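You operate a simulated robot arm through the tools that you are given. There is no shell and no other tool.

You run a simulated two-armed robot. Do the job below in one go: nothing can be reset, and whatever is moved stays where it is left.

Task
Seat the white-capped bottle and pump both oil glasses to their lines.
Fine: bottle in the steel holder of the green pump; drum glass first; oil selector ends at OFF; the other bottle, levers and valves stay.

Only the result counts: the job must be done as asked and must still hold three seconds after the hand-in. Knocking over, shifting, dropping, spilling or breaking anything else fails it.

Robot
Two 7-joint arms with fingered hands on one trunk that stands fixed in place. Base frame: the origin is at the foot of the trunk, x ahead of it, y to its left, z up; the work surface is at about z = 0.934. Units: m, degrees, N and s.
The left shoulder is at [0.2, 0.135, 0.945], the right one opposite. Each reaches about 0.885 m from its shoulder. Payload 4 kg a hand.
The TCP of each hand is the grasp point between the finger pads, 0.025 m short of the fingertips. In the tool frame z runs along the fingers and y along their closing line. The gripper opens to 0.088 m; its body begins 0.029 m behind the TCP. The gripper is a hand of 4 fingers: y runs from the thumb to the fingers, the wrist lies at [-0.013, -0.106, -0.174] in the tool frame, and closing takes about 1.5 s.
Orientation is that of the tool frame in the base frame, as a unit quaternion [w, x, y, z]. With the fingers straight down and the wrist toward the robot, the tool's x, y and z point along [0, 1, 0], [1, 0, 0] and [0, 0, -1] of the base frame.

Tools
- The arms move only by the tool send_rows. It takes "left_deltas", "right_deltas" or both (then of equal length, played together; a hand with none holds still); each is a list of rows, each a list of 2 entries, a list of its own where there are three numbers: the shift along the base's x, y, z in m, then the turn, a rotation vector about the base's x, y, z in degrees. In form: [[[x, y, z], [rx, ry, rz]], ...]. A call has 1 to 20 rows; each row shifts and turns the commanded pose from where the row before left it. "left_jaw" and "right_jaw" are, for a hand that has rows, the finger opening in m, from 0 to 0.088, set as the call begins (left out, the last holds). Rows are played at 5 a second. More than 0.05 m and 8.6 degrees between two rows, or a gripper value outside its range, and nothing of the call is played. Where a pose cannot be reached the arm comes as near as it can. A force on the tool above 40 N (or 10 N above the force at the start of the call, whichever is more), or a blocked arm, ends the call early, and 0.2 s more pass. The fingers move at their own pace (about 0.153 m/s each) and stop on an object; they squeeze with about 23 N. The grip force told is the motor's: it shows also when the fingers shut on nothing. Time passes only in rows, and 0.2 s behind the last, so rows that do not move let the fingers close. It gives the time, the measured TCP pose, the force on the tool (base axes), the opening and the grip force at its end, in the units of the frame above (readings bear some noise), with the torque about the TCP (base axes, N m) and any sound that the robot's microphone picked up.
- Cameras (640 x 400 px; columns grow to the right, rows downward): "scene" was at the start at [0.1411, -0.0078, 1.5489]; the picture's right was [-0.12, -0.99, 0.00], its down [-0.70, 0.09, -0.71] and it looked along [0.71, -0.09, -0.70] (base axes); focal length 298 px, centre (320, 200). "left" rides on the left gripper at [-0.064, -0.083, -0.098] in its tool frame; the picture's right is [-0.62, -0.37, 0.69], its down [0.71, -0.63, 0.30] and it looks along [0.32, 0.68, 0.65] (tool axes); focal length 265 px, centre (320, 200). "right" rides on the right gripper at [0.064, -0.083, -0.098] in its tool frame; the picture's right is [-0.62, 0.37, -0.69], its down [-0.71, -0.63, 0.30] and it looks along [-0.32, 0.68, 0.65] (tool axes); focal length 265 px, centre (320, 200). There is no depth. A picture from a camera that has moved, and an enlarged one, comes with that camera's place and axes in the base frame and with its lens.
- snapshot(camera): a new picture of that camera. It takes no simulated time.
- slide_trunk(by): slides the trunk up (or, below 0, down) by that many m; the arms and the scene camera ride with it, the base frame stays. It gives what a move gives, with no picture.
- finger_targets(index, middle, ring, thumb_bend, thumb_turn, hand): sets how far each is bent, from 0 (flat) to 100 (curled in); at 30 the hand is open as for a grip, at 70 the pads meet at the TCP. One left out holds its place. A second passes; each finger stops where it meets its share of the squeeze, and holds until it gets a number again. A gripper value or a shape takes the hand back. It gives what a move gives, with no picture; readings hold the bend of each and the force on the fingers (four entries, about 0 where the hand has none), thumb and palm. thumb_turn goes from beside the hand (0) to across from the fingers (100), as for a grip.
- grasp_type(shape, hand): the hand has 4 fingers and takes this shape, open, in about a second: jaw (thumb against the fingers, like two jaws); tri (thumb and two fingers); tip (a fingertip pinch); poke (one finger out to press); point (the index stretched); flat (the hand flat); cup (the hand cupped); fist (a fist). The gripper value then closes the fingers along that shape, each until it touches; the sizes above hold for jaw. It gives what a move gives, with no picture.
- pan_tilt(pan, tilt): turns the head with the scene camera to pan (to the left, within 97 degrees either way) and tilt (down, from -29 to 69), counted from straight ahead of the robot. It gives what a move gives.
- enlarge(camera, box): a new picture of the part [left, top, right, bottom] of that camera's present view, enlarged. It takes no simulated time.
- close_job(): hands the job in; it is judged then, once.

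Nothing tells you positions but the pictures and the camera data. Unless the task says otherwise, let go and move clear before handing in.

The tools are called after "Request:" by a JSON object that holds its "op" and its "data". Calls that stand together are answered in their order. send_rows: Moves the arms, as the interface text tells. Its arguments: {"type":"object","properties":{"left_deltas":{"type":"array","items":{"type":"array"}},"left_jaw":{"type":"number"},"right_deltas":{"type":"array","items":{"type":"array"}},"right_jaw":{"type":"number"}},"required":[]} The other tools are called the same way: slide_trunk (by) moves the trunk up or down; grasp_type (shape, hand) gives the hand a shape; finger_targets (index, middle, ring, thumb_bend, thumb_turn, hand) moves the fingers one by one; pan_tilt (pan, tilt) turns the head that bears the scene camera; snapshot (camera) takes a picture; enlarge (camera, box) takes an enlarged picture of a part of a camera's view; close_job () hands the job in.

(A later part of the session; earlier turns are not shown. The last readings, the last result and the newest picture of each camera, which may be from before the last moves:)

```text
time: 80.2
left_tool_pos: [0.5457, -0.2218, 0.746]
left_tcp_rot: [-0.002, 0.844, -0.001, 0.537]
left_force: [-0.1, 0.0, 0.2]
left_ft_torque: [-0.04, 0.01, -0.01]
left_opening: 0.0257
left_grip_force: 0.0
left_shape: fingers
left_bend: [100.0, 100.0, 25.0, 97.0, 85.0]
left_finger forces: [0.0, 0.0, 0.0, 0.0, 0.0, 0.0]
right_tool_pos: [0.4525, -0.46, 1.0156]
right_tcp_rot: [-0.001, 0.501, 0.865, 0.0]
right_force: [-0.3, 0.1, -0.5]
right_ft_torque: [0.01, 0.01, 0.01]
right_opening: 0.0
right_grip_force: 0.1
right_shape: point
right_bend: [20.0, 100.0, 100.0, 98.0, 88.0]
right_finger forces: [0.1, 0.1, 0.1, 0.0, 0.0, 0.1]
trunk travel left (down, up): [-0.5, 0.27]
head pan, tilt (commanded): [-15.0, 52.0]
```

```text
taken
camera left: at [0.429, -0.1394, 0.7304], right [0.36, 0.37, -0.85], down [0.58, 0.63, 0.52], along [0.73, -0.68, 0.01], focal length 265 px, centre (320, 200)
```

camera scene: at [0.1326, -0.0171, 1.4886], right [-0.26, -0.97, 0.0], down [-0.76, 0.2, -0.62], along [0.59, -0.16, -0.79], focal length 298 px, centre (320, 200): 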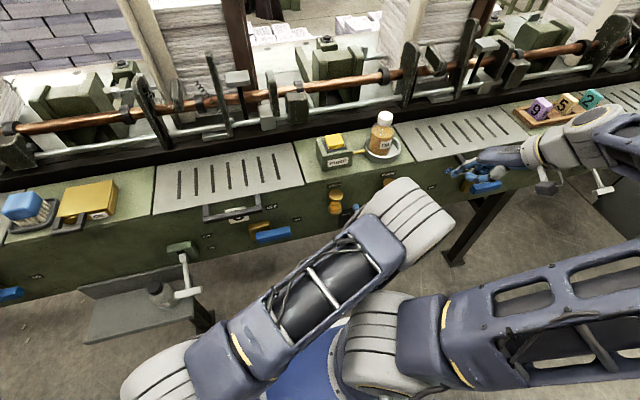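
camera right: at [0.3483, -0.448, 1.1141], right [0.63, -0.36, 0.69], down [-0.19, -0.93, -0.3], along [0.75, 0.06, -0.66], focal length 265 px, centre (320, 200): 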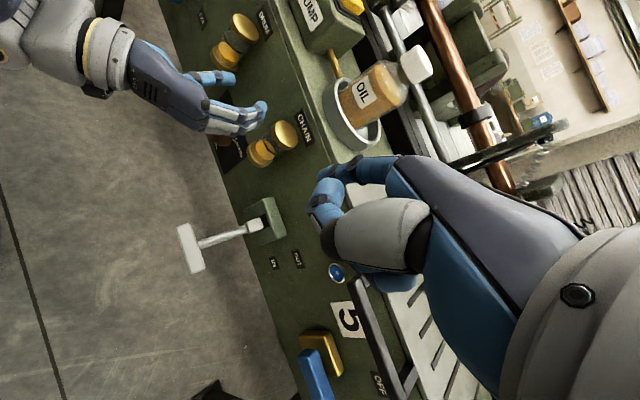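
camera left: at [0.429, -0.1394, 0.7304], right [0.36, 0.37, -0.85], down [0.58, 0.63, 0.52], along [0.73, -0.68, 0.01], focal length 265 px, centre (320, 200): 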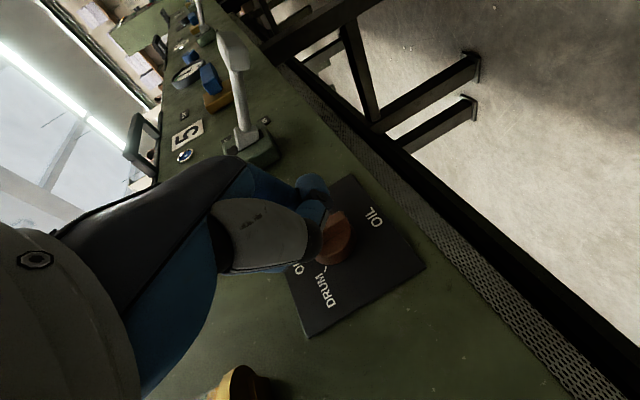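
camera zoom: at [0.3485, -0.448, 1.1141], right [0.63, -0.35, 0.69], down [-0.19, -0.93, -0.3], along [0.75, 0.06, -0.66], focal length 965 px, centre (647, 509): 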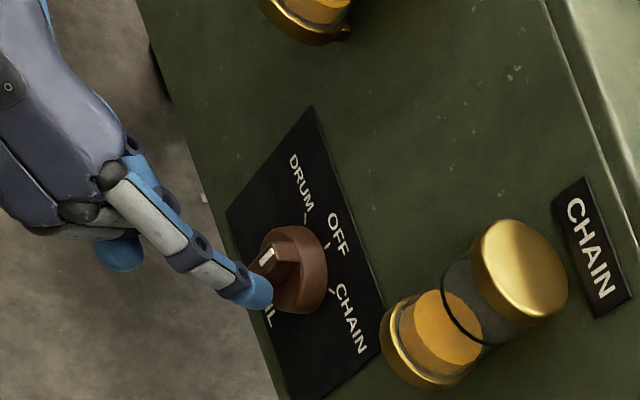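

The fingertip is just right of the bar at its upper half, a centimetre short in depth. I nudge it right a touch and advance, then look.

Request:
{"op": "send_rows", "data": {"left_deltas": [[[0.0, -0.003, 0.0], [0, 0, 0]], [[0.005, 0, -0.001], [0, 0, 0]], [[0.005, 0.0, -0.001], [0, 0, 0]], [[0, 0, 0], [0, 0, 0]]]}}

Request:
{"op": "enlarge", "data": {"camera": "right", "box": [185, 75, 265, 150]}}

```text
time: 81.2
left_tool_pos: [0.5546, -0.2248, 0.7428]
left_tcp_rot: [-0.001, 0.844, -0.002, 0.536]
left_force: [-0.2, 1.0, 0.3]
left_ft_torque: [0.0, -0.01, 0.01]
left_opening: 0.0258
left_grip_force: 0.0
left_shape: fingers
left_bend: [100.0, 100.0, 25.0, 97.0, 85.0]
left_finger forces: [0.0, 0.0, 0.0, 0.0, 0.1, 0.0]
right_tool_pos: [0.4513, -0.4622, 1.0171]
right_tcp_rot: [0.0, 0.501, 0.865, 0.0]
right_force: [0.0, -0.2, -0.3]
right_ft_torque: [-0.02, -0.02, 0.01]
right_opening: 0.0003
right_grip_force: 0.1
right_shape: point
right_bend: [20.0, 100.0, 100.0, 98.0, 88.0]
right_finger forces: [0.0, 0.0, 0.1, 0.0, 0.0, 0.0]
trunk travel left (down, up): [-0.5, 0.27]
head pan, tilt (commanded): [-15.0, 52.0]
```

```text
5.33 times, centred on (225, 112) of right
camera zoom: at [0.3485, -0.448, 1.1141], right [0.63, -0.35, 0.69], down [-0.19, -0.93, -0.3], along [0.75, 0.06, -0.66], focal length 1416 px, centre (827, 667)
```

zoom: 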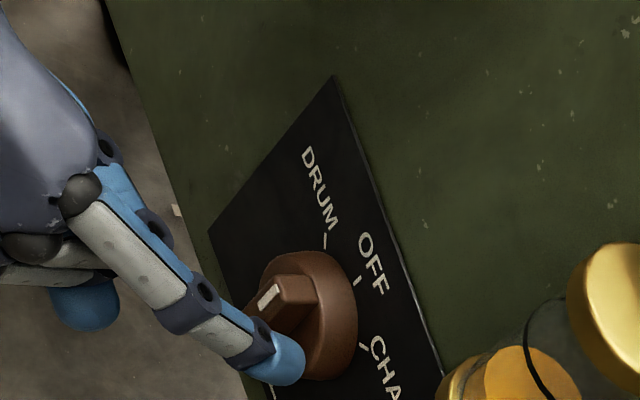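

The fingertip sits about 8 mm right of the bar and level with its upper half. I raise it a little for leverage and push left in small steps.

Request:
{"op": "send_rows", "data": {"left_deltas": [[[0.001, 0.0, 0.004], [0, 0, 0]], [[0, 0.004, 0], [0, 0, 0]], [[0, 0.004, 0], [0, 0, 0]], [[0, 0.003, 0.0], [0, 0, 0]], [[0, 0, 0], [0, 0, 0]]]}}

Request:
{"op": "enlarge", "data": {"camera": "right", "box": [185, 75, 265, 150]}}

```text
time: 82.4
left_tool_pos: [0.5559, -0.214, 0.7493]
left_tcp_rot: [-0.003, 0.844, -0.001, 0.537]
left_force: [0.1, -0.9, -0.6]
left_ft_torque: [0.02, 0.0, -0.01]
left_opening: 0.0259
left_grip_force: 0.0
left_shape: fingers
left_bend: [100.0, 100.0, 25.0, 97.0, 85.0]
left_finger forces: [0.1, 0.0, 0.0, 0.0, 0.0, 0.0]
right_tool_pos: [0.4524, -0.4623, 1.0168]
right_tcp_rot: [-0.001, 0.501, 0.865, 0.0]
right_force: [-0.6, -0.2, -0.9]
right_ft_torque: [0.03, -0.01, 0.01]
right_opening: 0.0
right_grip_force: 0.0
right_shape: point
right_bend: [20.0, 100.0, 100.0, 98.0, 88.0]
right_finger forces: [0.1, 0.1, 0.0, 0.0, 0.0, 0.0]
trunk travel left (down, up): [-0.5, 0.27]
head pan, tilt (commanded): [-15.0, 52.0]
```

```text
5.33 times, centred on (225, 112) of right
camera zoom: at [0.3485, -0.448, 1.1141], right [0.63, -0.35, 0.69], down [-0.19, -0.93, -0.3], along [0.75, 0.06, -0.66], focal length 1416 px, centre (827, 667)
```

zoom: 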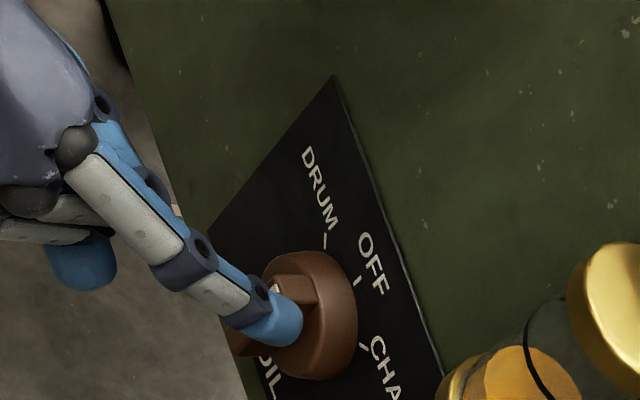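

The fingertip is about to touch the bar. I keep pushing left, rising slightly along the arc.

Request:
{"op": "send_rows", "data": {"left_deltas": [[[0, 0.003, 0.0], [0, 0, 0]], [[0, 0.003, 0.001], [0, 0, 0]], [[0, 0, 0], [0, 0, 0]]]}}

Request:
{"op": "enlarge", "data": {"camera": "right", "box": [185, 75, 265, 150]}}

```text
time: 83.2
left_tool_pos: [0.556, -0.2091, 0.7497]
left_tcp_rot: [-0.002, 0.844, -0.001, 0.536]
left_force: [0.1, 0.7, 0.8]
left_ft_torque: [0.0, 0.02, -0.04]
left_opening: 0.0257
left_grip_force: 0.1
left_shape: fingers
left_bend: [100.0, 100.0, 25.0, 97.0, 85.0]
left_finger forces: [0.0, 0.1, 0.0, 0.0, 0.1, 0.0]
right_tool_pos: [0.4515, -0.4616, 1.0178]
right_tcp_rot: [-0.001, 0.502, 0.865, -0.001]
right_force: [-0.2, -0.2, 0.1]
right_ft_torque: [-0.01, 0.01, 0.02]
right_opening: 0.0
right_grip_force: 0.0
right_shape: point
right_bend: [20.0, 100.0, 100.0, 98.0, 88.0]
right_finger forces: [0.1, 0.1, 0.0, 0.1, 0.0, 0.0]
trunk travel left (down, up): [-0.5, 0.27]
head pan, tilt (commanded): [-15.0, 52.0]
```

```text
5.33 times, centred on (225, 112) of right
camera zoom: at [0.3485, -0.448, 1.1141], right [0.63, -0.35, 0.69], down [-0.19, -0.93, -0.3], along [0.75, 0.06, -0.66], focal length 1416 px, centre (827, 667)
```

zoom: 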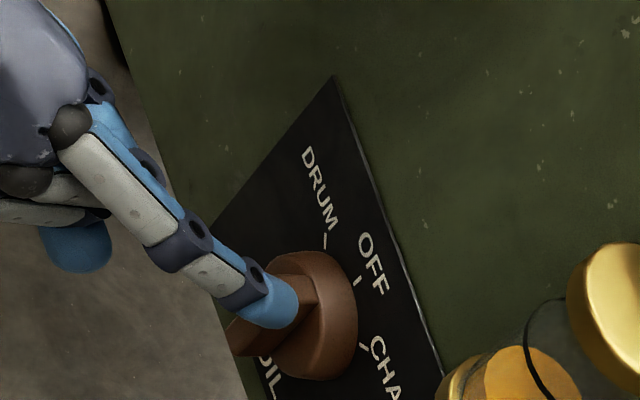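

The finger is passing in front of the bar rather than against it, so it needs more depth. I go back right, then feel forward for the knob's disc.

Request:
{"op": "send_rows", "data": {"left_deltas": [[[-0.004, -0.006, 0.0], [0, 0, 0]], [[0, -0.006, -0.001], [0, 0, 0]], [[0.004, -0.001, 0.0], [0, 0, 0]], [[0.003, 0, -0.001], [0, 0, 0]], [[0.003, 0, -0.001], [0, 0, 0]], [[0, 0, 0], [0, 0, 0]]]}}

Request:
{"op": "enlarge", "data": {"camera": "right", "box": [185, 75, 265, 150]}}

```text
time: 84.6
left_tool_pos: [0.5622, -0.2207, 0.746]
left_tcp_rot: [-0.002, 0.844, -0.001, 0.537]
left_force: [0.0, -0.4, -0.1]
left_ft_torque: [0.0, 0.01, -0.03]
left_opening: 0.0258
left_grip_force: 0.1
left_shape: fingers
left_bend: [100.0, 100.0, 25.0, 97.0, 85.0]
left_finger forces: [0.0, 0.0, 0.0, 0.0, 0.0, 0.0]
right_tool_pos: [0.4526, -0.4624, 1.0161]
right_tcp_rot: [0.0, 0.502, 0.865, -0.001]
right_force: [-0.3, -0.6, -0.2]
right_ft_torque: [0.0, -0.01, -0.02]
right_opening: 0.0002
right_grip_force: 0.1
right_shape: point
right_bend: [20.0, 100.0, 100.0, 98.0, 88.0]
right_finger forces: [0.0, 0.1, 0.1, 0.0, 0.0, 0.0]
trunk travel left (down, up): [-0.5, 0.27]
head pan, tilt (commanded): [-15.0, 52.0]
```

```text
5.33 times, centred on (225, 112) of right
camera zoom: at [0.3485, -0.448, 1.1141], right [0.63, -0.35, 0.69], down [-0.19, -0.93, -0.3], along [0.75, 0.06, -0.66], focal length 1416 px, centre (827, 667)
```

zoom: 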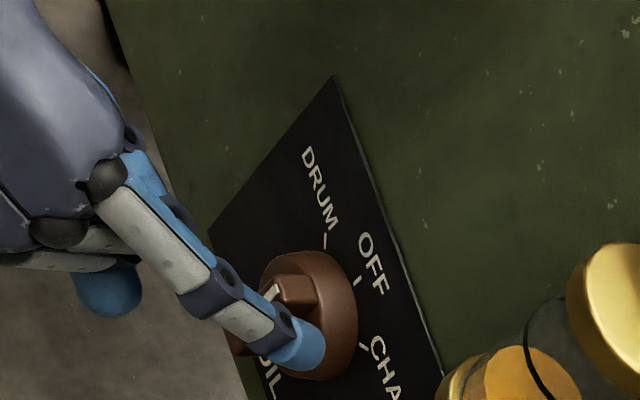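

The tip is now at the right of the bar over the disc. I push left again at this greater depth.

Request:
{"op": "send_rows", "data": {"left_deltas": [[[0.002, 0.003, 0.0005], [0, 0, 0]], [[0, 0.003, 0.0005], [0, 0, 0]], [[0, 0.003, 0.0005], [0, 0, 0]], [[0, 0, 0], [0, 0, 0]]]}}

Request:
{"op": "enlarge", "data": {"camera": "right", "box": [185, 75, 265, 150]}}

```text
time: 85.6
left_tool_pos: [0.5644, -0.2132, 0.7466]
left_tcp_rot: [-0.003, 0.844, -0.001, 0.536]
left_force: [0.5, -1.0, -0.8]
left_ft_torque: [0.05, 0.03, 0.0]
left_opening: 0.0259
left_grip_force: 0.0
left_shape: fingers
left_bend: [100.0, 100.0, 24.0, 97.0, 85.0]
left_finger forces: [0.0, 0.0, 0.6, 0.1, 0.1, 0.1]
right_tool_pos: [0.4519, -0.4618, 1.0163]
right_tcp_rot: [0.0, 0.502, 0.865, 0.0]
right_force: [-0.5, -0.3, 0.3]
right_ft_torque: [0.0, 0.0, -0.01]
right_opening: 0.0001
right_grip_force: 0.0
right_shape: point
right_bend: [20.0, 100.0, 100.0, 98.0, 88.0]
right_finger forces: [0.0, 0.0, 0.1, 0.0, 0.0, 0.0]
trunk travel left (down, up): [-0.5, 0.27]
head pan, tilt (commanded): [-15.0, 52.0]
```

```text
5.33 times, centred on (225, 112) of right
camera zoom: at [0.3485, -0.448, 1.1141], right [0.63, -0.35, 0.69], down [-0.19, -0.93, -0.3], along [0.75, 0.06, -0.66], focal length 1416 px, centre (827, 667)
```

zoom: 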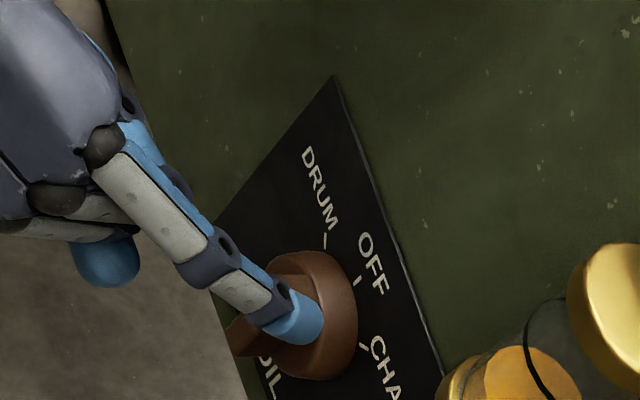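

The ring finger now feels the bar (0.6 N). I continue pushing left along the arc.

Request:
{"op": "send_rows", "data": {"left_deltas": [[[0, 0.003, 0.001], [0, 0, 0]], [[0, 0.003, 0.001], [0, 0, 0]], [[0, 0, 0], [0, 0, 0]]]}}

Request:
{"op": "enlarge", "data": {"camera": "right", "box": [185, 75, 265, 150]}}

```text
time: 86.4
left_tool_pos: [0.5649, -0.2074, 0.7491]
left_tcp_rot: [-0.002, 0.844, -0.001, 0.537]
left_force: [-1.0, -2.4, 1.1]
left_ft_torque: [-0.01, -0.01, -0.07]
left_opening: 0.0258
left_grip_force: 0.8
left_shape: fingers
left_bend: [100.0, 100.0, 23.0, 97.0, 85.0]
left_finger forces: [0.1, 0.0, 1.3, 0.1, 0.0, 0.0]
right_tool_pos: [0.4516, -0.4611, 1.016]
right_tcp_rot: [0.0, 0.502, 0.865, -0.001]
right_force: [-0.3, -0.1, -0.1]
right_ft_torque: [-0.03, 0.0, 0.02]
right_opening: 0.0
right_grip_force: 0.0
right_shape: point
right_bend: [20.0, 100.0, 100.0, 98.0, 88.0]
right_finger forces: [0.0, 0.1, 0.0, 0.0, 0.0, 0.1]
trunk travel left (down, up): [-0.5, 0.27]
head pan, tilt (commanded): [-15.0, 52.0]
```

```text
5.33 times, centred on (225, 112) of right
camera zoom: at [0.3485, -0.448, 1.1141], right [0.63, -0.35, 0.69], down [-0.19, -0.93, -0.3], along [0.75, 0.06, -0.66], focal length 1416 px, centre (827, 667)
```

zoom: 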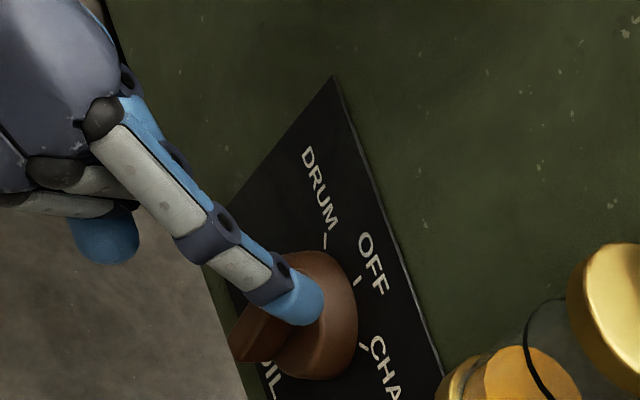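

The bar is turning with light force. I keep going in the same small steps.

Request:
{"op": "send_rows", "data": {"left_deltas": [[[0, 0.003, 0.001], [0, 0, 0]], [[0, 0.003, 0.0015], [0, 0, 0]], [[0, 0, 0], [0, 0, 0]]]}}

Request:
{"op": "enlarge", "data": {"camera": "right", "box": [185, 75, 265, 150]}}

Request:
{"op": "enlarge", "data": {"camera": "left", "box": [240, 140, 440, 340]}}

```text
time: 87.2
left_tool_pos: [0.5637, -0.201, 0.7522]
left_tcp_rot: [-0.002, 0.844, -0.001, 0.536]
left_force: [0.2, -1.0, -0.6]
left_ft_torque: [-0.01, 0.0, -0.01]
left_opening: 0.0256
left_grip_force: 0.1
left_shape: fingers
left_bend: [100.0, 100.0, 25.0, 97.0, 85.0]
left_finger forces: [0.1, 0.0, 0.0, 0.0, 0.0, 0.1]
right_tool_pos: [0.4522, -0.461, 1.0166]
right_tcp_rot: [0.0, 0.501, 0.865, 0.0]
right_force: [-0.3, -0.1, 1.0]
right_ft_torque: [-0.03, 0.01, 0.0]
right_opening: 0.0
right_grip_force: 0.2
right_shape: point
right_bend: [20.0, 100.0, 100.0, 98.0, 88.0]
right_finger forces: [0.1, 0.0, 0.0, 0.1, 0.1, 0.0]
trunk travel left (down, up): [-0.5, 0.27]
head pan, tilt (commanded): [-15.0, 52.0]
```

```text
5.33 times, centred on (225, 112) of right
camera zoom: at [0.3485, -0.448, 1.1141], right [0.63, -0.35, 0.69], down [-0.19, -0.93, -0.3], along [0.75, 0.06, -0.66], focal length 1416 px, centre (827, 667)
```

zoom: 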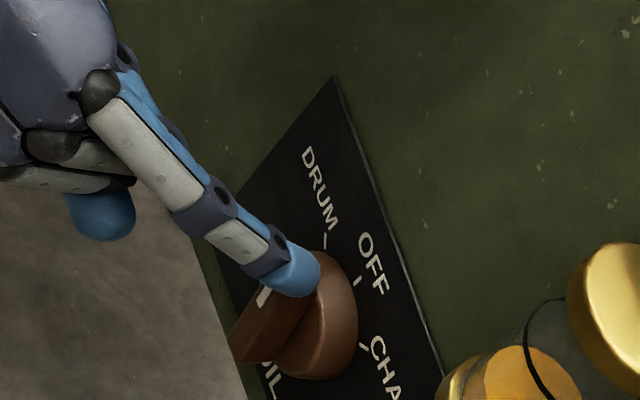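

```text
2.00 times, centred on (340, 240) of left
camera zoom: at [0.4482, -0.1173, 0.7352], right [0.36, 0.37, -0.85], down [0.58, 0.63, 0.52], along [0.73, -0.68, 0.01], focal length 531 px, centre (280, 120)
```

zoom: 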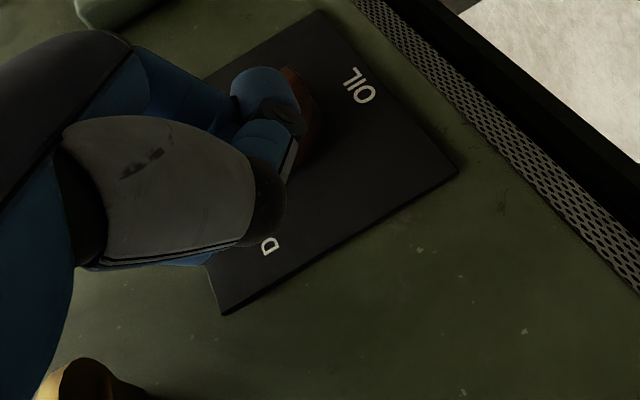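

The force dropped to zero, suggesting the knob clicked into a position. I withdraw the finger to see where the mark points.

Request:
{"op": "send_rows", "data": {"left_deltas": [[[-0.002, -0.002, 0.0], [0, 0, 0]], [[-0.015, 0, 0.005], [0, 0, 0]], [[-0.03, 0.01, 0.01], [0, 0, 0]], [[-0.02, 0.02, 0.01], [0, 0, 0]], [[0, 0, 0], [0, 0, 0]]]}}

Request:
{"op": "enlarge", "data": {"camera": "right", "box": [185, 75, 265, 150]}}

Request:
{"op": "enlarge", "data": {"camera": "left", "box": [300, 160, 500, 340]}}

```text
time: 88.4
left_tool_pos: [0.4947, -0.1711, 0.7799]
left_tcp_rot: [-0.002, 0.844, -0.001, 0.536]
left_force: [0.2, 0.0, 0.4]
left_ft_torque: [0.01, 0.01, -0.01]
left_opening: 0.0258
left_grip_force: 0.1
left_shape: fingers
left_bend: [100.0, 100.0, 25.0, 97.0, 85.0]
left_finger forces: [0.0, 0.0, 0.0, 0.0, 0.1, 0.0]
right_tool_pos: [0.4513, -0.4619, 1.017]
right_tcp_rot: [-0.001, 0.501, 0.865, -0.001]
right_force: [-0.1, -0.5, 0.1]
right_ft_torque: [-0.01, 0.0, -0.01]
right_opening: 0.0001
right_grip_force: 0.0
right_shape: point
right_bend: [20.0, 100.0, 100.0, 98.0, 88.0]
right_finger forces: [0.0, 0.0, 0.0, 0.0, 0.0, 0.1]
trunk travel left (down, up): [-0.5, 0.27]
head pan, tilt (commanded): [-15.0, 52.0]
```

```text
5.33 times, centred on (225, 112) of right
camera zoom: at [0.3485, -0.448, 1.1141], right [0.63, -0.35, 0.69], down [-0.19, -0.93, -0.3], along [0.75, 0.06, -0.66], focal length 1416 px, centre (827, 667)
```

zoom: 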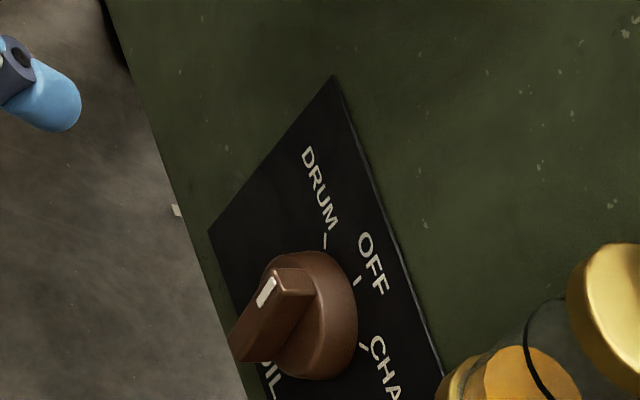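

```text
2.22 times, centred on (400, 250) of left
camera zoom: at [0.3785, -0.0878, 0.7638], right [0.36, 0.37, -0.85], down [0.58, 0.63, 0.52], along [0.73, -0.68, 0.01], focal length 590 px, centre (142, 89)
```

zoom: 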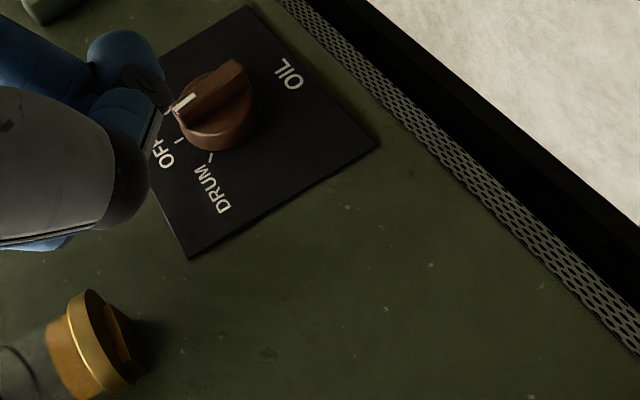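

The mark still points to OFF: the finger flexed and slid over the top. A fully straight finger is stiff against its end stop when pushing left, so I straighten it and will push lower on the bar.

Request:
{"op": "finger_targets", "data": {"hand": "left", "ring": 0}}

Request:
{"op": "send_rows", "data": {"left_deltas": [[[0, -0.015, -0.01], [0, 0, 0]], [[0, -0.015, -0.01], [0, 0, 0]], [[0, 0, 0], [0, 0, 0]]]}}

Request:
{"op": "enlarge", "data": {"camera": "right", "box": [145, 55, 285, 175]}}

```text
time: 89.4
left_tool_pos: [0.4951, -0.1704, 0.78]
left_tcp_rot: [-0.002, 0.844, -0.002, 0.536]
left_force: [0.0, 0.3, 0.6]
left_ft_torque: [-0.03, 0.02, -0.02]
left_opening: 0.0256
left_grip_force: 0.0
left_shape: fingers
left_bend: [100.0, 100.0, 0.0, 97.0, 85.0]
left_finger forces: [0.1, 0.0, 0.0, 0.2, 0.0, 0.0]
right_tool_pos: [0.4519, -0.4617, 1.0155]
right_tcp_rot: [-0.001, 0.501, 0.865, 0.0]
right_force: [0.0, -0.2, 0.2]
right_ft_torque: [-0.01, 0.01, 0.0]
right_opening: 0.0
right_grip_force: 0.1
right_shape: point
right_bend: [20.0, 100.0, 100.0, 98.0, 88.0]
right_finger forces: [0.0, 0.1, 0.0, 0.0, 0.0, 0.0]
trunk travel left (down, up): [-0.5, 0.27]
head pan, tilt (commanded): [-15.0, 52.0]
```

```text
time: 90.2
left_tool_pos: [0.4968, -0.2007, 0.7591]
left_tcp_rot: [-0.002, 0.844, -0.001, 0.536]
left_force: [0.3, 0.3, -0.7]
left_ft_torque: [-0.01, -0.01, 0.01]
left_opening: 0.0257
left_grip_force: 0.0
left_shape: fingers
left_bend: [100.0, 100.0, 0.0, 97.0, 85.0]
left_finger forces: [0.1, 0.0, 0.0, 0.0, 0.0, 0.1]
right_tool_pos: [0.4521, -0.4614, 1.017]
right_tcp_rot: [-0.001, 0.502, 0.865, 0.0]
right_force: [0.0, 0.5, 0.5]
right_ft_torque: [-0.02, 0.0, 0.0]
right_opening: 0.0
right_grip_force: 0.0
right_shape: point
right_bend: [20.0, 100.0, 100.0, 98.0, 88.0]
right_finger forces: [0.0, 0.1, 0.1, 0.0, 0.0, 0.1]
trunk travel left (down, up): [-0.5, 0.27]
head pan, tilt (commanded): [-15.0, 52.0]
```

```text
3.33 times, centred on (215, 115) of right
camera zoom: at [0.3485, -0.4479, 1.1141], right [0.63, -0.35, 0.69], down [-0.19, -0.93, -0.3], along [0.75, 0.06, -0.66], focal length 885 px, centre (670, 483)
```

zoom: 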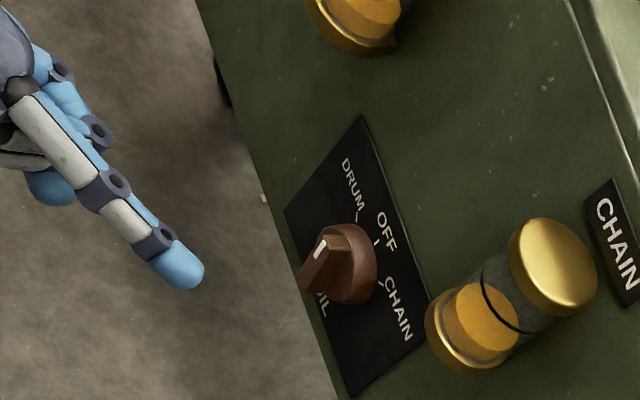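

The straight finger's tip is about 75 mm right of the TCP. I bring it in again to the right of the bar, lower on it this time.

Request:
{"op": "send_rows", "data": {"left_deltas": [[[0.021, -0.002, -0.006], [0, 0, 0]], [[0.021, -0.002, -0.006], [0, 0, 0]], [[0.02, -0.002, -0.006], [0, 0, 0]], [[0, 0, 0], [0, 0, 0]]]}}

Request:
{"op": "enlarge", "data": {"camera": "right", "box": [185, 75, 265, 150]}}

```text
time: 91.2
left_tool_pos: [0.5601, -0.2087, 0.7375]
left_tcp_rot: [-0.002, 0.844, -0.001, 0.537]
left_force: [0.6, -0.6, 0.4]
left_ft_torque: [0.02, -0.01, 0.01]
left_opening: 0.0258
left_grip_force: 0.0
left_shape: fingers
left_bend: [100.0, 100.0, 0.0, 97.0, 85.0]
left_finger forces: [0.0, 0.0, 0.1, 0.0, 0.0, 0.0]
right_tool_pos: [0.4513, -0.4609, 1.0166]
right_tcp_rot: [-0.001, 0.501, 0.865, -0.001]
right_force: [-1.2, 0.4, -0.2]
right_ft_torque: [0.01, 0.03, -0.02]
right_opening: 0.0
right_grip_force: 0.0
right_shape: point
right_bend: [20.0, 100.0, 100.0, 98.0, 88.0]
right_finger forces: [0.0, 0.1, 0.1, 0.0, 0.0, 0.0]
trunk travel left (down, up): [-0.5, 0.27]
head pan, tilt (commanded): [-15.0, 52.0]
```

```text
5.33 times, centred on (225, 112) of right
camera zoom: at [0.3485, -0.448, 1.1141], right [0.63, -0.35, 0.69], down [-0.19, -0.93, -0.3], along [0.75, 0.06, -0.66], focal length 1416 px, centre (827, 667)
```

zoom: 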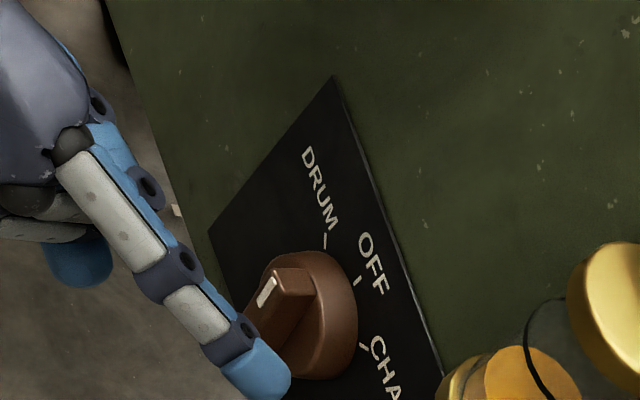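

The tip is 22 mm right of the bar's centreline at the right height. I advance in depth and then push left.

Request:
{"op": "send_rows", "data": {"left_deltas": [[[0.007, 0, -0.003], [0, 0, 0]], [[0.007, 0, -0.001], [0, 0, 0]], [[0, 0.004, 0], [0, 0, 0]], [[0, 0.003, 0], [0, 0, 0]], [[0, 0, 0], [0, 0, 0]]]}}

Request:
{"op": "enlarge", "data": {"camera": "right", "box": [185, 75, 265, 150]}}

```text
time: 92.4
left_tool_pos: [0.574, -0.2018, 0.7356]
left_tcp_rot: [-0.003, 0.844, -0.001, 0.536]
left_force: [-0.1, -0.6, -0.5]
left_ft_torque: [0.03, -0.01, 0.0]
left_opening: 0.0259
left_grip_force: 0.0
left_shape: fingers
left_bend: [100.0, 100.0, 0.0, 97.0, 85.0]
left_finger forces: [0.1, 0.0, 0.1, 0.0, 0.0, 0.0]
right_tool_pos: [0.453, -0.4607, 1.0169]
right_tcp_rot: [0.0, 0.502, 0.865, -0.001]
right_force: [-0.5, 0.9, 1.0]
right_ft_torque: [0.03, -0.05, 0.04]
right_opening: 0.0
right_grip_force: 0.0
right_shape: point
right_bend: [20.0, 100.0, 100.0, 98.0, 88.0]
right_finger forces: [0.1, 0.0, 0.1, 0.0, 0.1, 0.0]
trunk travel left (down, up): [-0.5, 0.27]
head pan, tilt (commanded): [-15.0, 52.0]
```

```text
5.33 times, centred on (225, 112) of right
camera zoom: at [0.3485, -0.448, 1.1141], right [0.63, -0.35, 0.69], down [-0.19, -0.93, -0.3], along [0.75, 0.06, -0.66], focal length 1416 px, centre (827, 667)
```

zoom: 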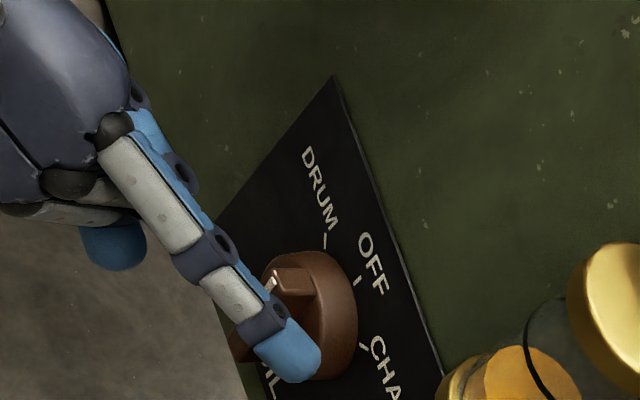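

The tip lies alongside the bar. I push left step by step.

Request:
{"op": "send_rows", "data": {"left_deltas": [[[0, 0.003, 0], [0, 0, 0]], [[0, 0.003, 0], [0, 0, 0]], [[0, 0, 0], [0, 0, 0]]]}}

Request:
{"op": "send_rows", "data": {"left_deltas": [[[0, 0.003, 0.001], [0, 0, 0]], [[0, 0, 0], [0, 0, 0]]]}}

Request:
{"op": "enlarge", "data": {"camera": "right", "box": [185, 75, 265, 150]}}

```text
time: 93.2
left_tool_pos: [0.5741, -0.1947, 0.7351]
left_tcp_rot: [-0.002, 0.844, -0.001, 0.536]
left_force: [0.3, -0.3, -0.4]
left_ft_torque: [-0.01, 0.01, 0.02]
left_opening: 0.0257
left_grip_force: 0.1
left_shape: fingers
left_bend: [100.0, 100.0, 0.0, 97.0, 85.0]
left_finger forces: [0.1, 0.0, 0.0, 0.0, 0.0, 0.0]
right_tool_pos: [0.4526, -0.4625, 1.0169]
right_tcp_rot: [0.0, 0.502, 0.865, -0.001]
right_force: [0.6, -0.3, -0.1]
right_ft_torque: [0.01, -0.02, 0.02]
right_opening: 0.0
right_grip_force: 0.0
right_shape: point
right_bend: [20.0, 100.0, 100.0, 98.0, 88.0]
right_finger forces: [0.0, 0.1, 0.0, 0.0, 0.0, 0.0]
trunk travel left (down, up): [-0.5, 0.27]
head pan, tilt (commanded): [-15.0, 52.0]
```

```text
time: 93.8
left_tool_pos: [0.5735, -0.1929, 0.7361]
left_tcp_rot: [-0.002, 0.844, -0.002, 0.537]
left_force: [1.0, 0.1, -0.5]
left_ft_torque: [-0.02, -0.01, 0.0]
left_opening: 0.0256
left_grip_force: 0.1
left_shape: fingers
left_bend: [100.0, 100.0, 0.0, 97.0, 85.0]
left_finger forces: [0.0, 0.0, 0.0, 0.0, 0.1, 0.1]
right_tool_pos: [0.4525, -0.4622, 1.0166]
right_tcp_rot: [0.0, 0.501, 0.865, -0.002]
right_force: [0.4, -0.6, 0.4]
right_ft_torque: [-0.01, -0.02, 0.02]
right_opening: 0.0
right_grip_force: 0.0
right_shape: point
right_bend: [20.0, 100.0, 100.0, 98.0, 88.0]
right_finger forces: [0.0, 0.0, 0.1, 0.0, 0.1, 0.0]
trunk travel left (down, up): [-0.5, 0.27]
head pan, tilt (commanded): [-15.0, 52.0]
```

```text
5.33 times, centred on (225, 112) of right
camera zoom: at [0.3485, -0.448, 1.1141], right [0.63, -0.35, 0.69], down [-0.19, -0.93, -0.3], along [0.75, 0.06, -0.66], focal length 1416 px, centre (827, 667)
```

zoom: 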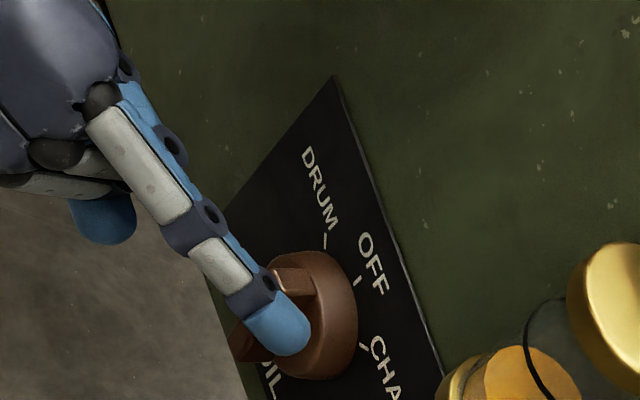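

No contact again; the finger is still slightly in front of the bar's face. I go back right and feel forward until I touch the disc.

Request:
{"op": "send_rows", "data": {"left_deltas": [[[-0.002, -0.006, 0], [0, 0, 0]], [[0, -0.006, -0.001], [0, 0, 0]], [[0.005, 0, 0], [0, 0, 0]], [[0.003, 0, 0], [0, 0, 0]], [[0, 0, 0], [0, 0, 0]]]}}

Request:
{"op": "send_rows", "data": {"left_deltas": [[[0.003, 0, 0], [0, 0, 0]], [[0, 0, 0], [0, 0, 0]]]}}

Request:
{"op": "enlarge", "data": {"camera": "right", "box": [185, 75, 265, 150]}}

```text
time: 95.0
left_tool_pos: [0.579, -0.204, 0.7343]
left_tcp_rot: [-0.003, 0.844, -0.001, 0.537]
left_force: [0.2, 0.1, 0.8]
left_ft_torque: [0.02, 0.01, -0.02]
left_opening: 0.0258
left_grip_force: 0.1
left_shape: fingers
left_bend: [100.0, 100.0, 0.0, 97.0, 85.0]
left_finger forces: [0.1, 0.0, 0.0, 0.0, 0.0, 0.0]
right_tool_pos: [0.4518, -0.4616, 1.0165]
right_tcp_rot: [0.0, 0.501, 0.865, 0.0]
right_force: [-0.2, -0.3, -0.2]
right_ft_torque: [-0.02, 0.01, 0.04]
right_opening: 0.0
right_grip_force: 0.0
right_shape: point
right_bend: [20.0, 100.0, 100.0, 98.0, 88.0]
right_finger forces: [0.0, 0.0, 0.1, 0.0, 0.0, 0.1]
trunk travel left (down, up): [-0.5, 0.27]
head pan, tilt (commanded): [-15.0, 52.0]
```

```text
time: 95.6
left_tool_pos: [0.5825, -0.2057, 0.735]
left_tcp_rot: [-0.002, 0.844, -0.001, 0.536]
left_force: [1.0, 0.0, -0.6]
left_ft_torque: [-0.01, 0.0, -0.01]
left_opening: 0.0259
left_grip_force: 0.1
left_shape: fingers
left_bend: [100.0, 100.0, 0.0, 97.0, 85.0]
left_finger forces: [0.1, 0.0, 0.0, 0.0, 0.0, 0.1]
right_tool_pos: [0.4517, -0.462, 1.0168]
right_tcp_rot: [0.0, 0.501, 0.865, -0.001]
right_force: [-1.4, 0.0, 0.1]
right_ft_torque: [0.0, 0.0, 0.05]
right_opening: 0.0
right_grip_force: 0.0
right_shape: point
right_bend: [20.0, 100.0, 100.0, 98.0, 88.0]
right_finger forces: [0.0, 0.0, 0.0, 0.1, 0.1, 0.0]
trunk travel left (down, up): [-0.5, 0.27]
head pan, tilt (commanded): [-15.0, 52.0]
```

```text
5.33 times, centred on (225, 112) of right
camera zoom: at [0.3485, -0.448, 1.1141], right [0.63, -0.35, 0.69], down [-0.19, -0.93, -0.3], along [0.75, 0.06, -0.66], focal length 1416 px, centre (827, 667)
```

zoom: 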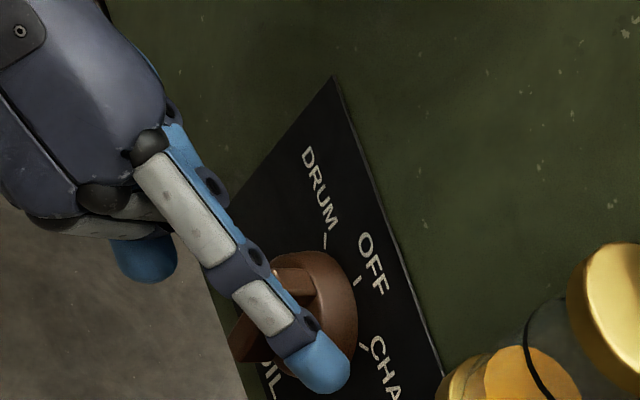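

The splayed finger crosses over the bar instead of hooking behind it. I back off and curl it a bit so its tip hooks toward the left, then measure the tip again.

Request:
{"op": "send_rows", "data": {"left_deltas": [[[-0.015, -0.005, 0.0], [0, 0, 0]], [[-0.025, 0, 0.003], [0, 0, 0]], [[-0.02, 0, 0.003], [0, 0, 0]], [[0, 0, 0], [0, 0, 0]]]}}

Request:
{"op": "finger_targets", "data": {"hand": "left", "ring": 42}}

Request:
{"op": "enlarge", "data": {"camera": "right", "box": [145, 55, 285, 175]}}

Request:
{"op": "snapshot", "data": {"camera": "left"}}

```text
time: 96.6
left_tool_pos: [0.5207, -0.2099, 0.7405]
left_tcp_rot: [-0.001, 0.844, -0.001, 0.537]
left_force: [0.1, -0.1, 0.2]
left_ft_torque: [0.01, -0.03, 0.04]
left_opening: 0.0257
left_grip_force: 0.1
left_shape: fingers
left_bend: [100.0, 100.0, 0.0, 97.0, 85.0]
left_finger forces: [0.0, 0.0, 0.1, 0.0, 0.0, 0.1]
right_tool_pos: [0.4516, -0.4613, 1.0171]
right_tcp_rot: [0.0, 0.502, 0.865, -0.001]
right_force: [0.1, 0.5, -0.2]
right_ft_torque: [-0.02, 0.01, 0.06]
right_opening: 0.0002
right_grip_force: 0.0
right_shape: point
right_bend: [20.0, 100.0, 100.0, 98.0, 88.0]
right_finger forces: [0.0, 0.0, 0.0, 0.0, 0.1, 0.0]
trunk travel left (down, up): [-0.5, 0.27]
head pan, tilt (commanded): [-15.0, 52.0]
```

```text
time: 97.6
left_tool_pos: [0.5201, -0.2081, 0.7407]
left_tcp_rot: [-0.002, 0.844, -0.002, 0.536]
left_force: [0.1, 0.9, -0.3]
left_ft_torque: [-0.01, -0.03, -0.01]
left_opening: 0.0257
left_grip_force: 0.1
left_shape: fingers
left_bend: [100.0, 100.0, 42.0, 97.0, 85.0]
left_finger forces: [0.0, 0.1, 0.0, 0.1, 0.1, 0.0]
right_tool_pos: [0.4525, -0.461, 1.0164]
right_tcp_rot: [0.0, 0.502, 0.865, -0.001]
right_force: [0.4, -0.5, -0.3]
right_ft_torque: [0.0, 0.0, 0.02]
right_opening: 0.0
right_grip_force: 0.2
right_shape: point
right_bend: [20.0, 100.0, 100.0, 98.0, 88.0]
right_finger forces: [0.0, 0.0, 0.1, 0.0, 0.0, 0.0]
trunk travel left (down, up): [-0.5, 0.27]
head pan, tilt (commanded): [-15.0, 52.0]
```

```text
3.33 times, centred on (215, 115) of right
camera zoom: at [0.3485, -0.448, 1.1141], right [0.63, -0.35, 0.69], down [-0.19, -0.93, -0.3], along [0.75, 0.06, -0.66], focal length 885 px, centre (670, 483)
```

zoom: 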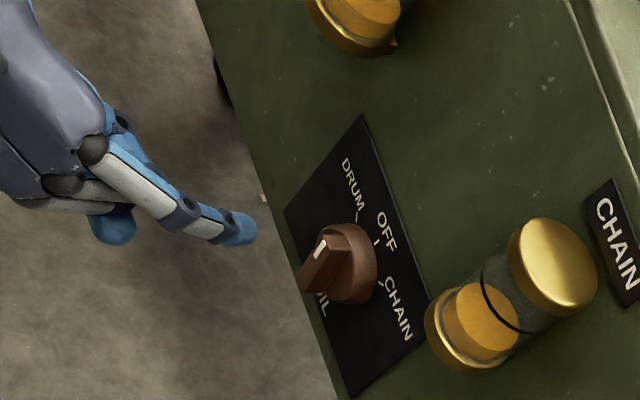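

```text
taken
camera left: at [0.4042, -0.1266, 0.7247], right [0.36, 0.37, -0.85], down [0.58, 0.63, 0.52], along [0.73, -0.68, 0.01], focal length 265 px, centre (320, 200)
```

left: 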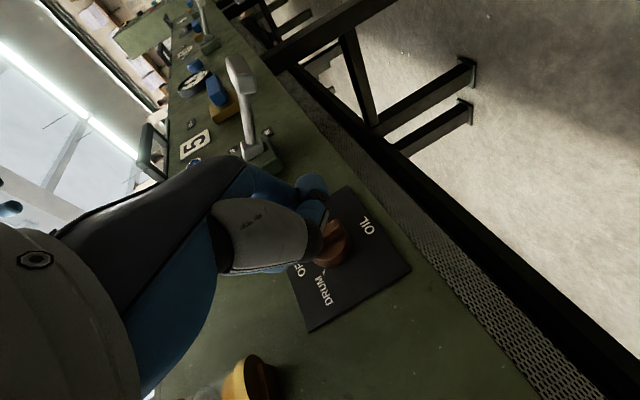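

The curled fingertip is at TCP + (0.029, -0.039, 0.009). I place it to the right of the bar and advance in depth, feeling for the disc.

Request:
{"op": "send_rows", "data": {"left_deltas": [[[0.0, -0.016, 0], [0, 0, 0]], [[0.0, -0.017, 0], [0, 0, 0]], [[0.02, 0, -0.001], [0, 0, 0]], [[0.018, 0, 0], [0, 0, 0]], [[0, 0, 0], [0, 0, 0]]]}}

Request:
{"op": "enlarge", "data": {"camera": "right", "box": [185, 75, 265, 150]}}

```text
time: 98.8
left_tool_pos: [0.5594, -0.2422, 0.7395]
left_tcp_rot: [-0.002, 0.844, -0.001, 0.537]
left_force: [-0.2, 0.3, 0.0]
left_ft_torque: [0.04, -0.03, -0.02]
left_opening: 0.0258
left_grip_force: 0.1
left_shape: fingers
left_bend: [100.0, 100.0, 42.0, 97.0, 85.0]
left_finger forces: [0.1, 0.0, 0.0, 0.1, 0.1, 0.0]
right_tool_pos: [0.4505, -0.4623, 1.0163]
right_tcp_rot: [-0.001, 0.501, 0.865, -0.001]
right_force: [-0.1, -0.1, 0.0]
right_ft_torque: [-0.02, 0.0, 0.03]
right_opening: 0.0002
right_grip_force: 0.1
right_shape: point
right_bend: [20.0, 100.0, 100.0, 98.0, 88.0]
right_finger forces: [0.0, 0.0, 0.0, 0.1, 0.0, 0.0]
trunk travel left (down, up): [-0.5, 0.27]
head pan, tilt (commanded): [-15.0, 52.0]
```

```text
5.33 times, centred on (225, 112) of right
camera zoom: at [0.3485, -0.448, 1.1141], right [0.63, -0.35, 0.69], down [-0.19, -0.93, -0.3], along [0.75, 0.06, -0.66], focal length 1416 px, centre (827, 667)
```

zoom: 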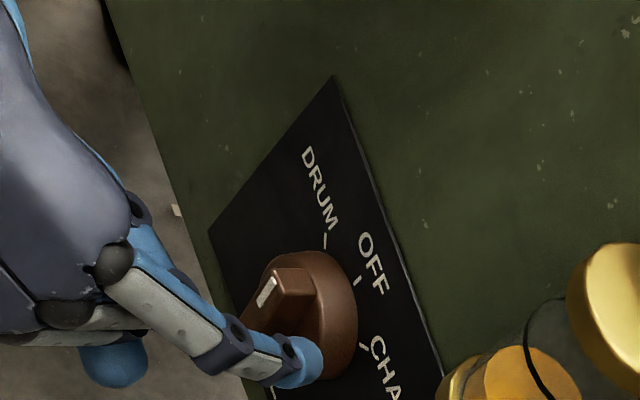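

The fingertip now sits right of the bar at the disc's edge with a good hook. I advance slightly and then pull left.

Request:
{"op": "send_rows", "data": {"left_deltas": [[[0.004, 0, 0.0], [0, 0, 0]], [[0, 0, 0], [0, 0, 0]]]}}

Request:
{"op": "send_rows", "data": {"left_deltas": [[[0.003, 0, 0.0], [0, 0, 0]], [[0, 0, 0], [0, 0, 0]]]}}

Request:
{"op": "enlarge", "data": {"camera": "right", "box": [185, 75, 265, 150]}}

```text
time: 99.4
left_tool_pos: [0.5633, -0.242, 0.74]
left_tcp_rot: [-0.002, 0.844, -0.001, 0.536]
left_force: [0.5, 0.1, 0.5]
left_ft_torque: [-0.03, 0.02, 0.02]
left_opening: 0.026
left_grip_force: 0.1
left_shape: fingers
left_bend: [100.0, 100.0, 42.0, 97.0, 85.0]
left_finger forces: [0.0, 0.1, 0.0, 0.0, 0.1, 0.0]
right_tool_pos: [0.4507, -0.4611, 1.0157]
right_tcp_rot: [0.0, 0.502, 0.865, -0.001]
right_force: [-0.5, -0.6, -0.1]
right_ft_torque: [0.01, 0.02, -0.02]
right_opening: 0.0001
right_grip_force: 0.1
right_shape: point
right_bend: [20.0, 100.0, 100.0, 98.0, 88.0]
right_finger forces: [0.0, 0.0, 0.1, 0.1, 0.0, 0.1]
trunk travel left (down, up): [-0.5, 0.27]
head pan, tilt (commanded): [-15.0, 52.0]
```

```text
time: 100.0
left_tool_pos: [0.5657, -0.2408, 0.7399]
left_tcp_rot: [-0.003, 0.844, -0.001, 0.536]
left_force: [-2.2, -0.1, -0.2]
left_ft_torque: [0.02, -0.02, -0.08]
left_opening: 0.0258
left_grip_force: 0.4
left_shape: fingers
left_bend: [100.0, 100.0, 41.0, 97.0, 85.0]
left_finger forces: [0.1, 0.0, 1.3, 0.1, 0.0, 0.1]
right_tool_pos: [0.4512, -0.4611, 1.0165]
right_tcp_rot: [0.0, 0.501, 0.865, -0.001]
right_force: [0.2, 0.0, 0.3]
right_ft_torque: [0.03, 0.01, 0.01]
right_opening: 0.0
right_grip_force: 0.0
right_shape: point
right_bend: [20.0, 100.0, 100.0, 98.0, 88.0]
right_finger forces: [0.1, 0.0, 0.0, 0.0, 0.0, 0.1]
trunk travel left (down, up): [-0.5, 0.27]
head pan, tilt (commanded): [-15.0, 52.0]
```

```text
5.33 times, centred on (225, 112) of right
camera zoom: at [0.3485, -0.448, 1.1141], right [0.63, -0.35, 0.69], down [-0.19, -0.93, -0.3], along [0.75, 0.06, -0.66], focal length 1416 px, centre (827, 667)
```

zoom: 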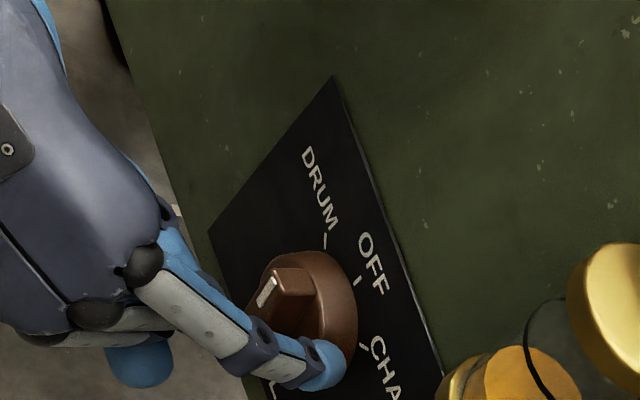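

The tip touched the disc (−2.2 N). I back off 1.5 mm and pull left in small steps.

Request:
{"op": "send_rows", "data": {"left_deltas": [[[-0.0015, 0, 0.0], [0, 0, 0]], [[0, 0.003, 0.0], [0, 0, 0]], [[0, 0.003, 0.0], [0, 0, 0]], [[0, 0, 0], [0, 0, 0]]]}}

Request:
{"op": "send_rows", "data": {"left_deltas": [[[0, 0.003, 0.0], [0, 0, 0]], [[0, 0, 0], [0, 0, 0]]]}}

Request:
{"op": "enlarge", "data": {"camera": "right", "box": [185, 75, 265, 150]}}

```text
time: 101.0
left_tool_pos: [0.5652, -0.2362, 0.7396]
left_tcp_rot: [-0.003, 0.844, -0.002, 0.536]
left_force: [-2.4, -1.9, 0.5]
left_ft_torque: [0.01, -0.03, -0.17]
left_opening: 0.0258
left_grip_force: 0.6
left_shape: fingers
left_bend: [100.0, 100.0, 39.0, 97.0, 85.0]
left_finger forces: [0.0, 0.0, 3.0, 0.1, 0.0, 0.0]
right_tool_pos: [0.4515, -0.4625, 1.0161]
right_tcp_rot: [0.0, 0.502, 0.865, -0.001]
right_force: [-0.5, 0.7, -0.5]
right_ft_torque: [-0.02, 0.01, -0.02]
right_opening: 0.0
right_grip_force: 0.0
right_shape: point
right_bend: [20.0, 100.0, 100.0, 98.0, 88.0]
right_finger forces: [0.0, 0.0, 0.0, 0.0, 0.1, 0.1]
trunk travel left (down, up): [-0.5, 0.27]
head pan, tilt (commanded): [-15.0, 52.0]
```

```text
time: 101.6
left_tool_pos: [0.5665, -0.233, 0.7397]
left_tcp_rot: [-0.002, 0.844, -0.001, 0.537]
left_force: [-3.6, -3.0, 1.1]
left_ft_torque: [0.01, -0.06, -0.23]
left_opening: 0.0259
left_grip_force: 2.4
left_shape: fingers
left_bend: [100.0, 100.0, 37.0, 97.0, 85.0]
left_finger forces: [0.0, 0.0, 4.1, 0.1, 0.1, 0.1]
right_tool_pos: [0.452, -0.4624, 1.0167]
right_tcp_rot: [0.0, 0.502, 0.865, -0.001]
right_force: [0.2, -0.6, 0.3]
right_ft_torque: [0.04, 0.03, -0.03]
right_opening: 0.0
right_grip_force: 0.1
right_shape: point
right_bend: [20.0, 100.0, 100.0, 98.0, 88.0]
right_finger forces: [0.0, 0.0, 0.0, 0.0, 0.0, 0.0]
trunk travel left (down, up): [-0.5, 0.27]
head pan, tilt (commanded): [-15.0, 52.0]
```

```text
5.33 times, centred on (225, 112) of right
camera zoom: at [0.3484, -0.448, 1.1141], right [0.63, -0.35, 0.69], down [-0.19, -0.93, -0.3], along [0.75, 0.06, -0.66], focal length 1416 px, centre (827, 667)
```

zoom: 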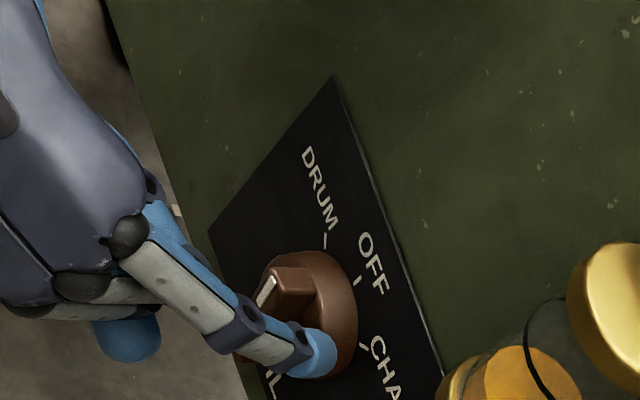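

The finger bears on the bar with about 3 N and the knob has not moved yet. I ease off the disc, raise the contact for more leverage, and keep pulling.

Request:
{"op": "send_rows", "data": {"left_deltas": [[[-0.002, 0, 0.003], [0, 0, 0]], [[-0.001, 0.003, 0.0], [0, 0, 0]], [[0, 0.003, 0.0], [0, 0, 0]], [[0, 0, 0], [0, 0, 0]]]}}

Request:
{"op": "enlarge", "data": {"camera": "right", "box": [185, 75, 265, 150]}}

```text
time: 102.6
left_tool_pos: [0.5625, -0.2281, 0.7443]
left_tcp_rot: [-0.002, 0.844, -0.001, 0.537]
left_force: [-2.3, -1.2, 2.2]
left_ft_torque: [-0.01, -0.08, -0.17]
left_opening: 0.0259
left_grip_force: 1.4
left_shape: fingers
left_bend: [100.0, 100.0, 39.0, 97.0, 85.0]
left_finger forces: [0.0, 0.0, 3.4, 0.1, 0.1, 0.1]
right_tool_pos: [0.4525, -0.4623, 1.0167]
right_tcp_rot: [-0.001, 0.501, 0.865, -0.001]
right_force: [-0.1, 1.6, 0.2]
right_ft_torque: [0.02, 0.02, -0.01]
right_opening: 0.0001
right_grip_force: 0.1
right_shape: point
right_bend: [20.0, 100.0, 100.0, 98.0, 88.0]
right_finger forces: [0.0, 0.0, 0.0, 0.1, 0.0, 0.0]
trunk travel left (down, up): [-0.5, 0.27]
head pan, tilt (commanded): [-15.0, 52.0]
```

```text
5.33 times, centred on (225, 112) of right
camera zoom: at [0.3484, -0.448, 1.1142], right [0.63, -0.35, 0.69], down [-0.19, -0.93, -0.3], along [0.75, 0.06, -0.66], focal length 1416 px, centre (827, 667)
```

zoom: 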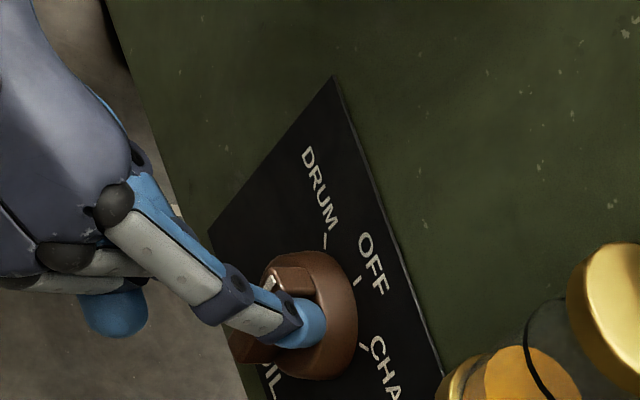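

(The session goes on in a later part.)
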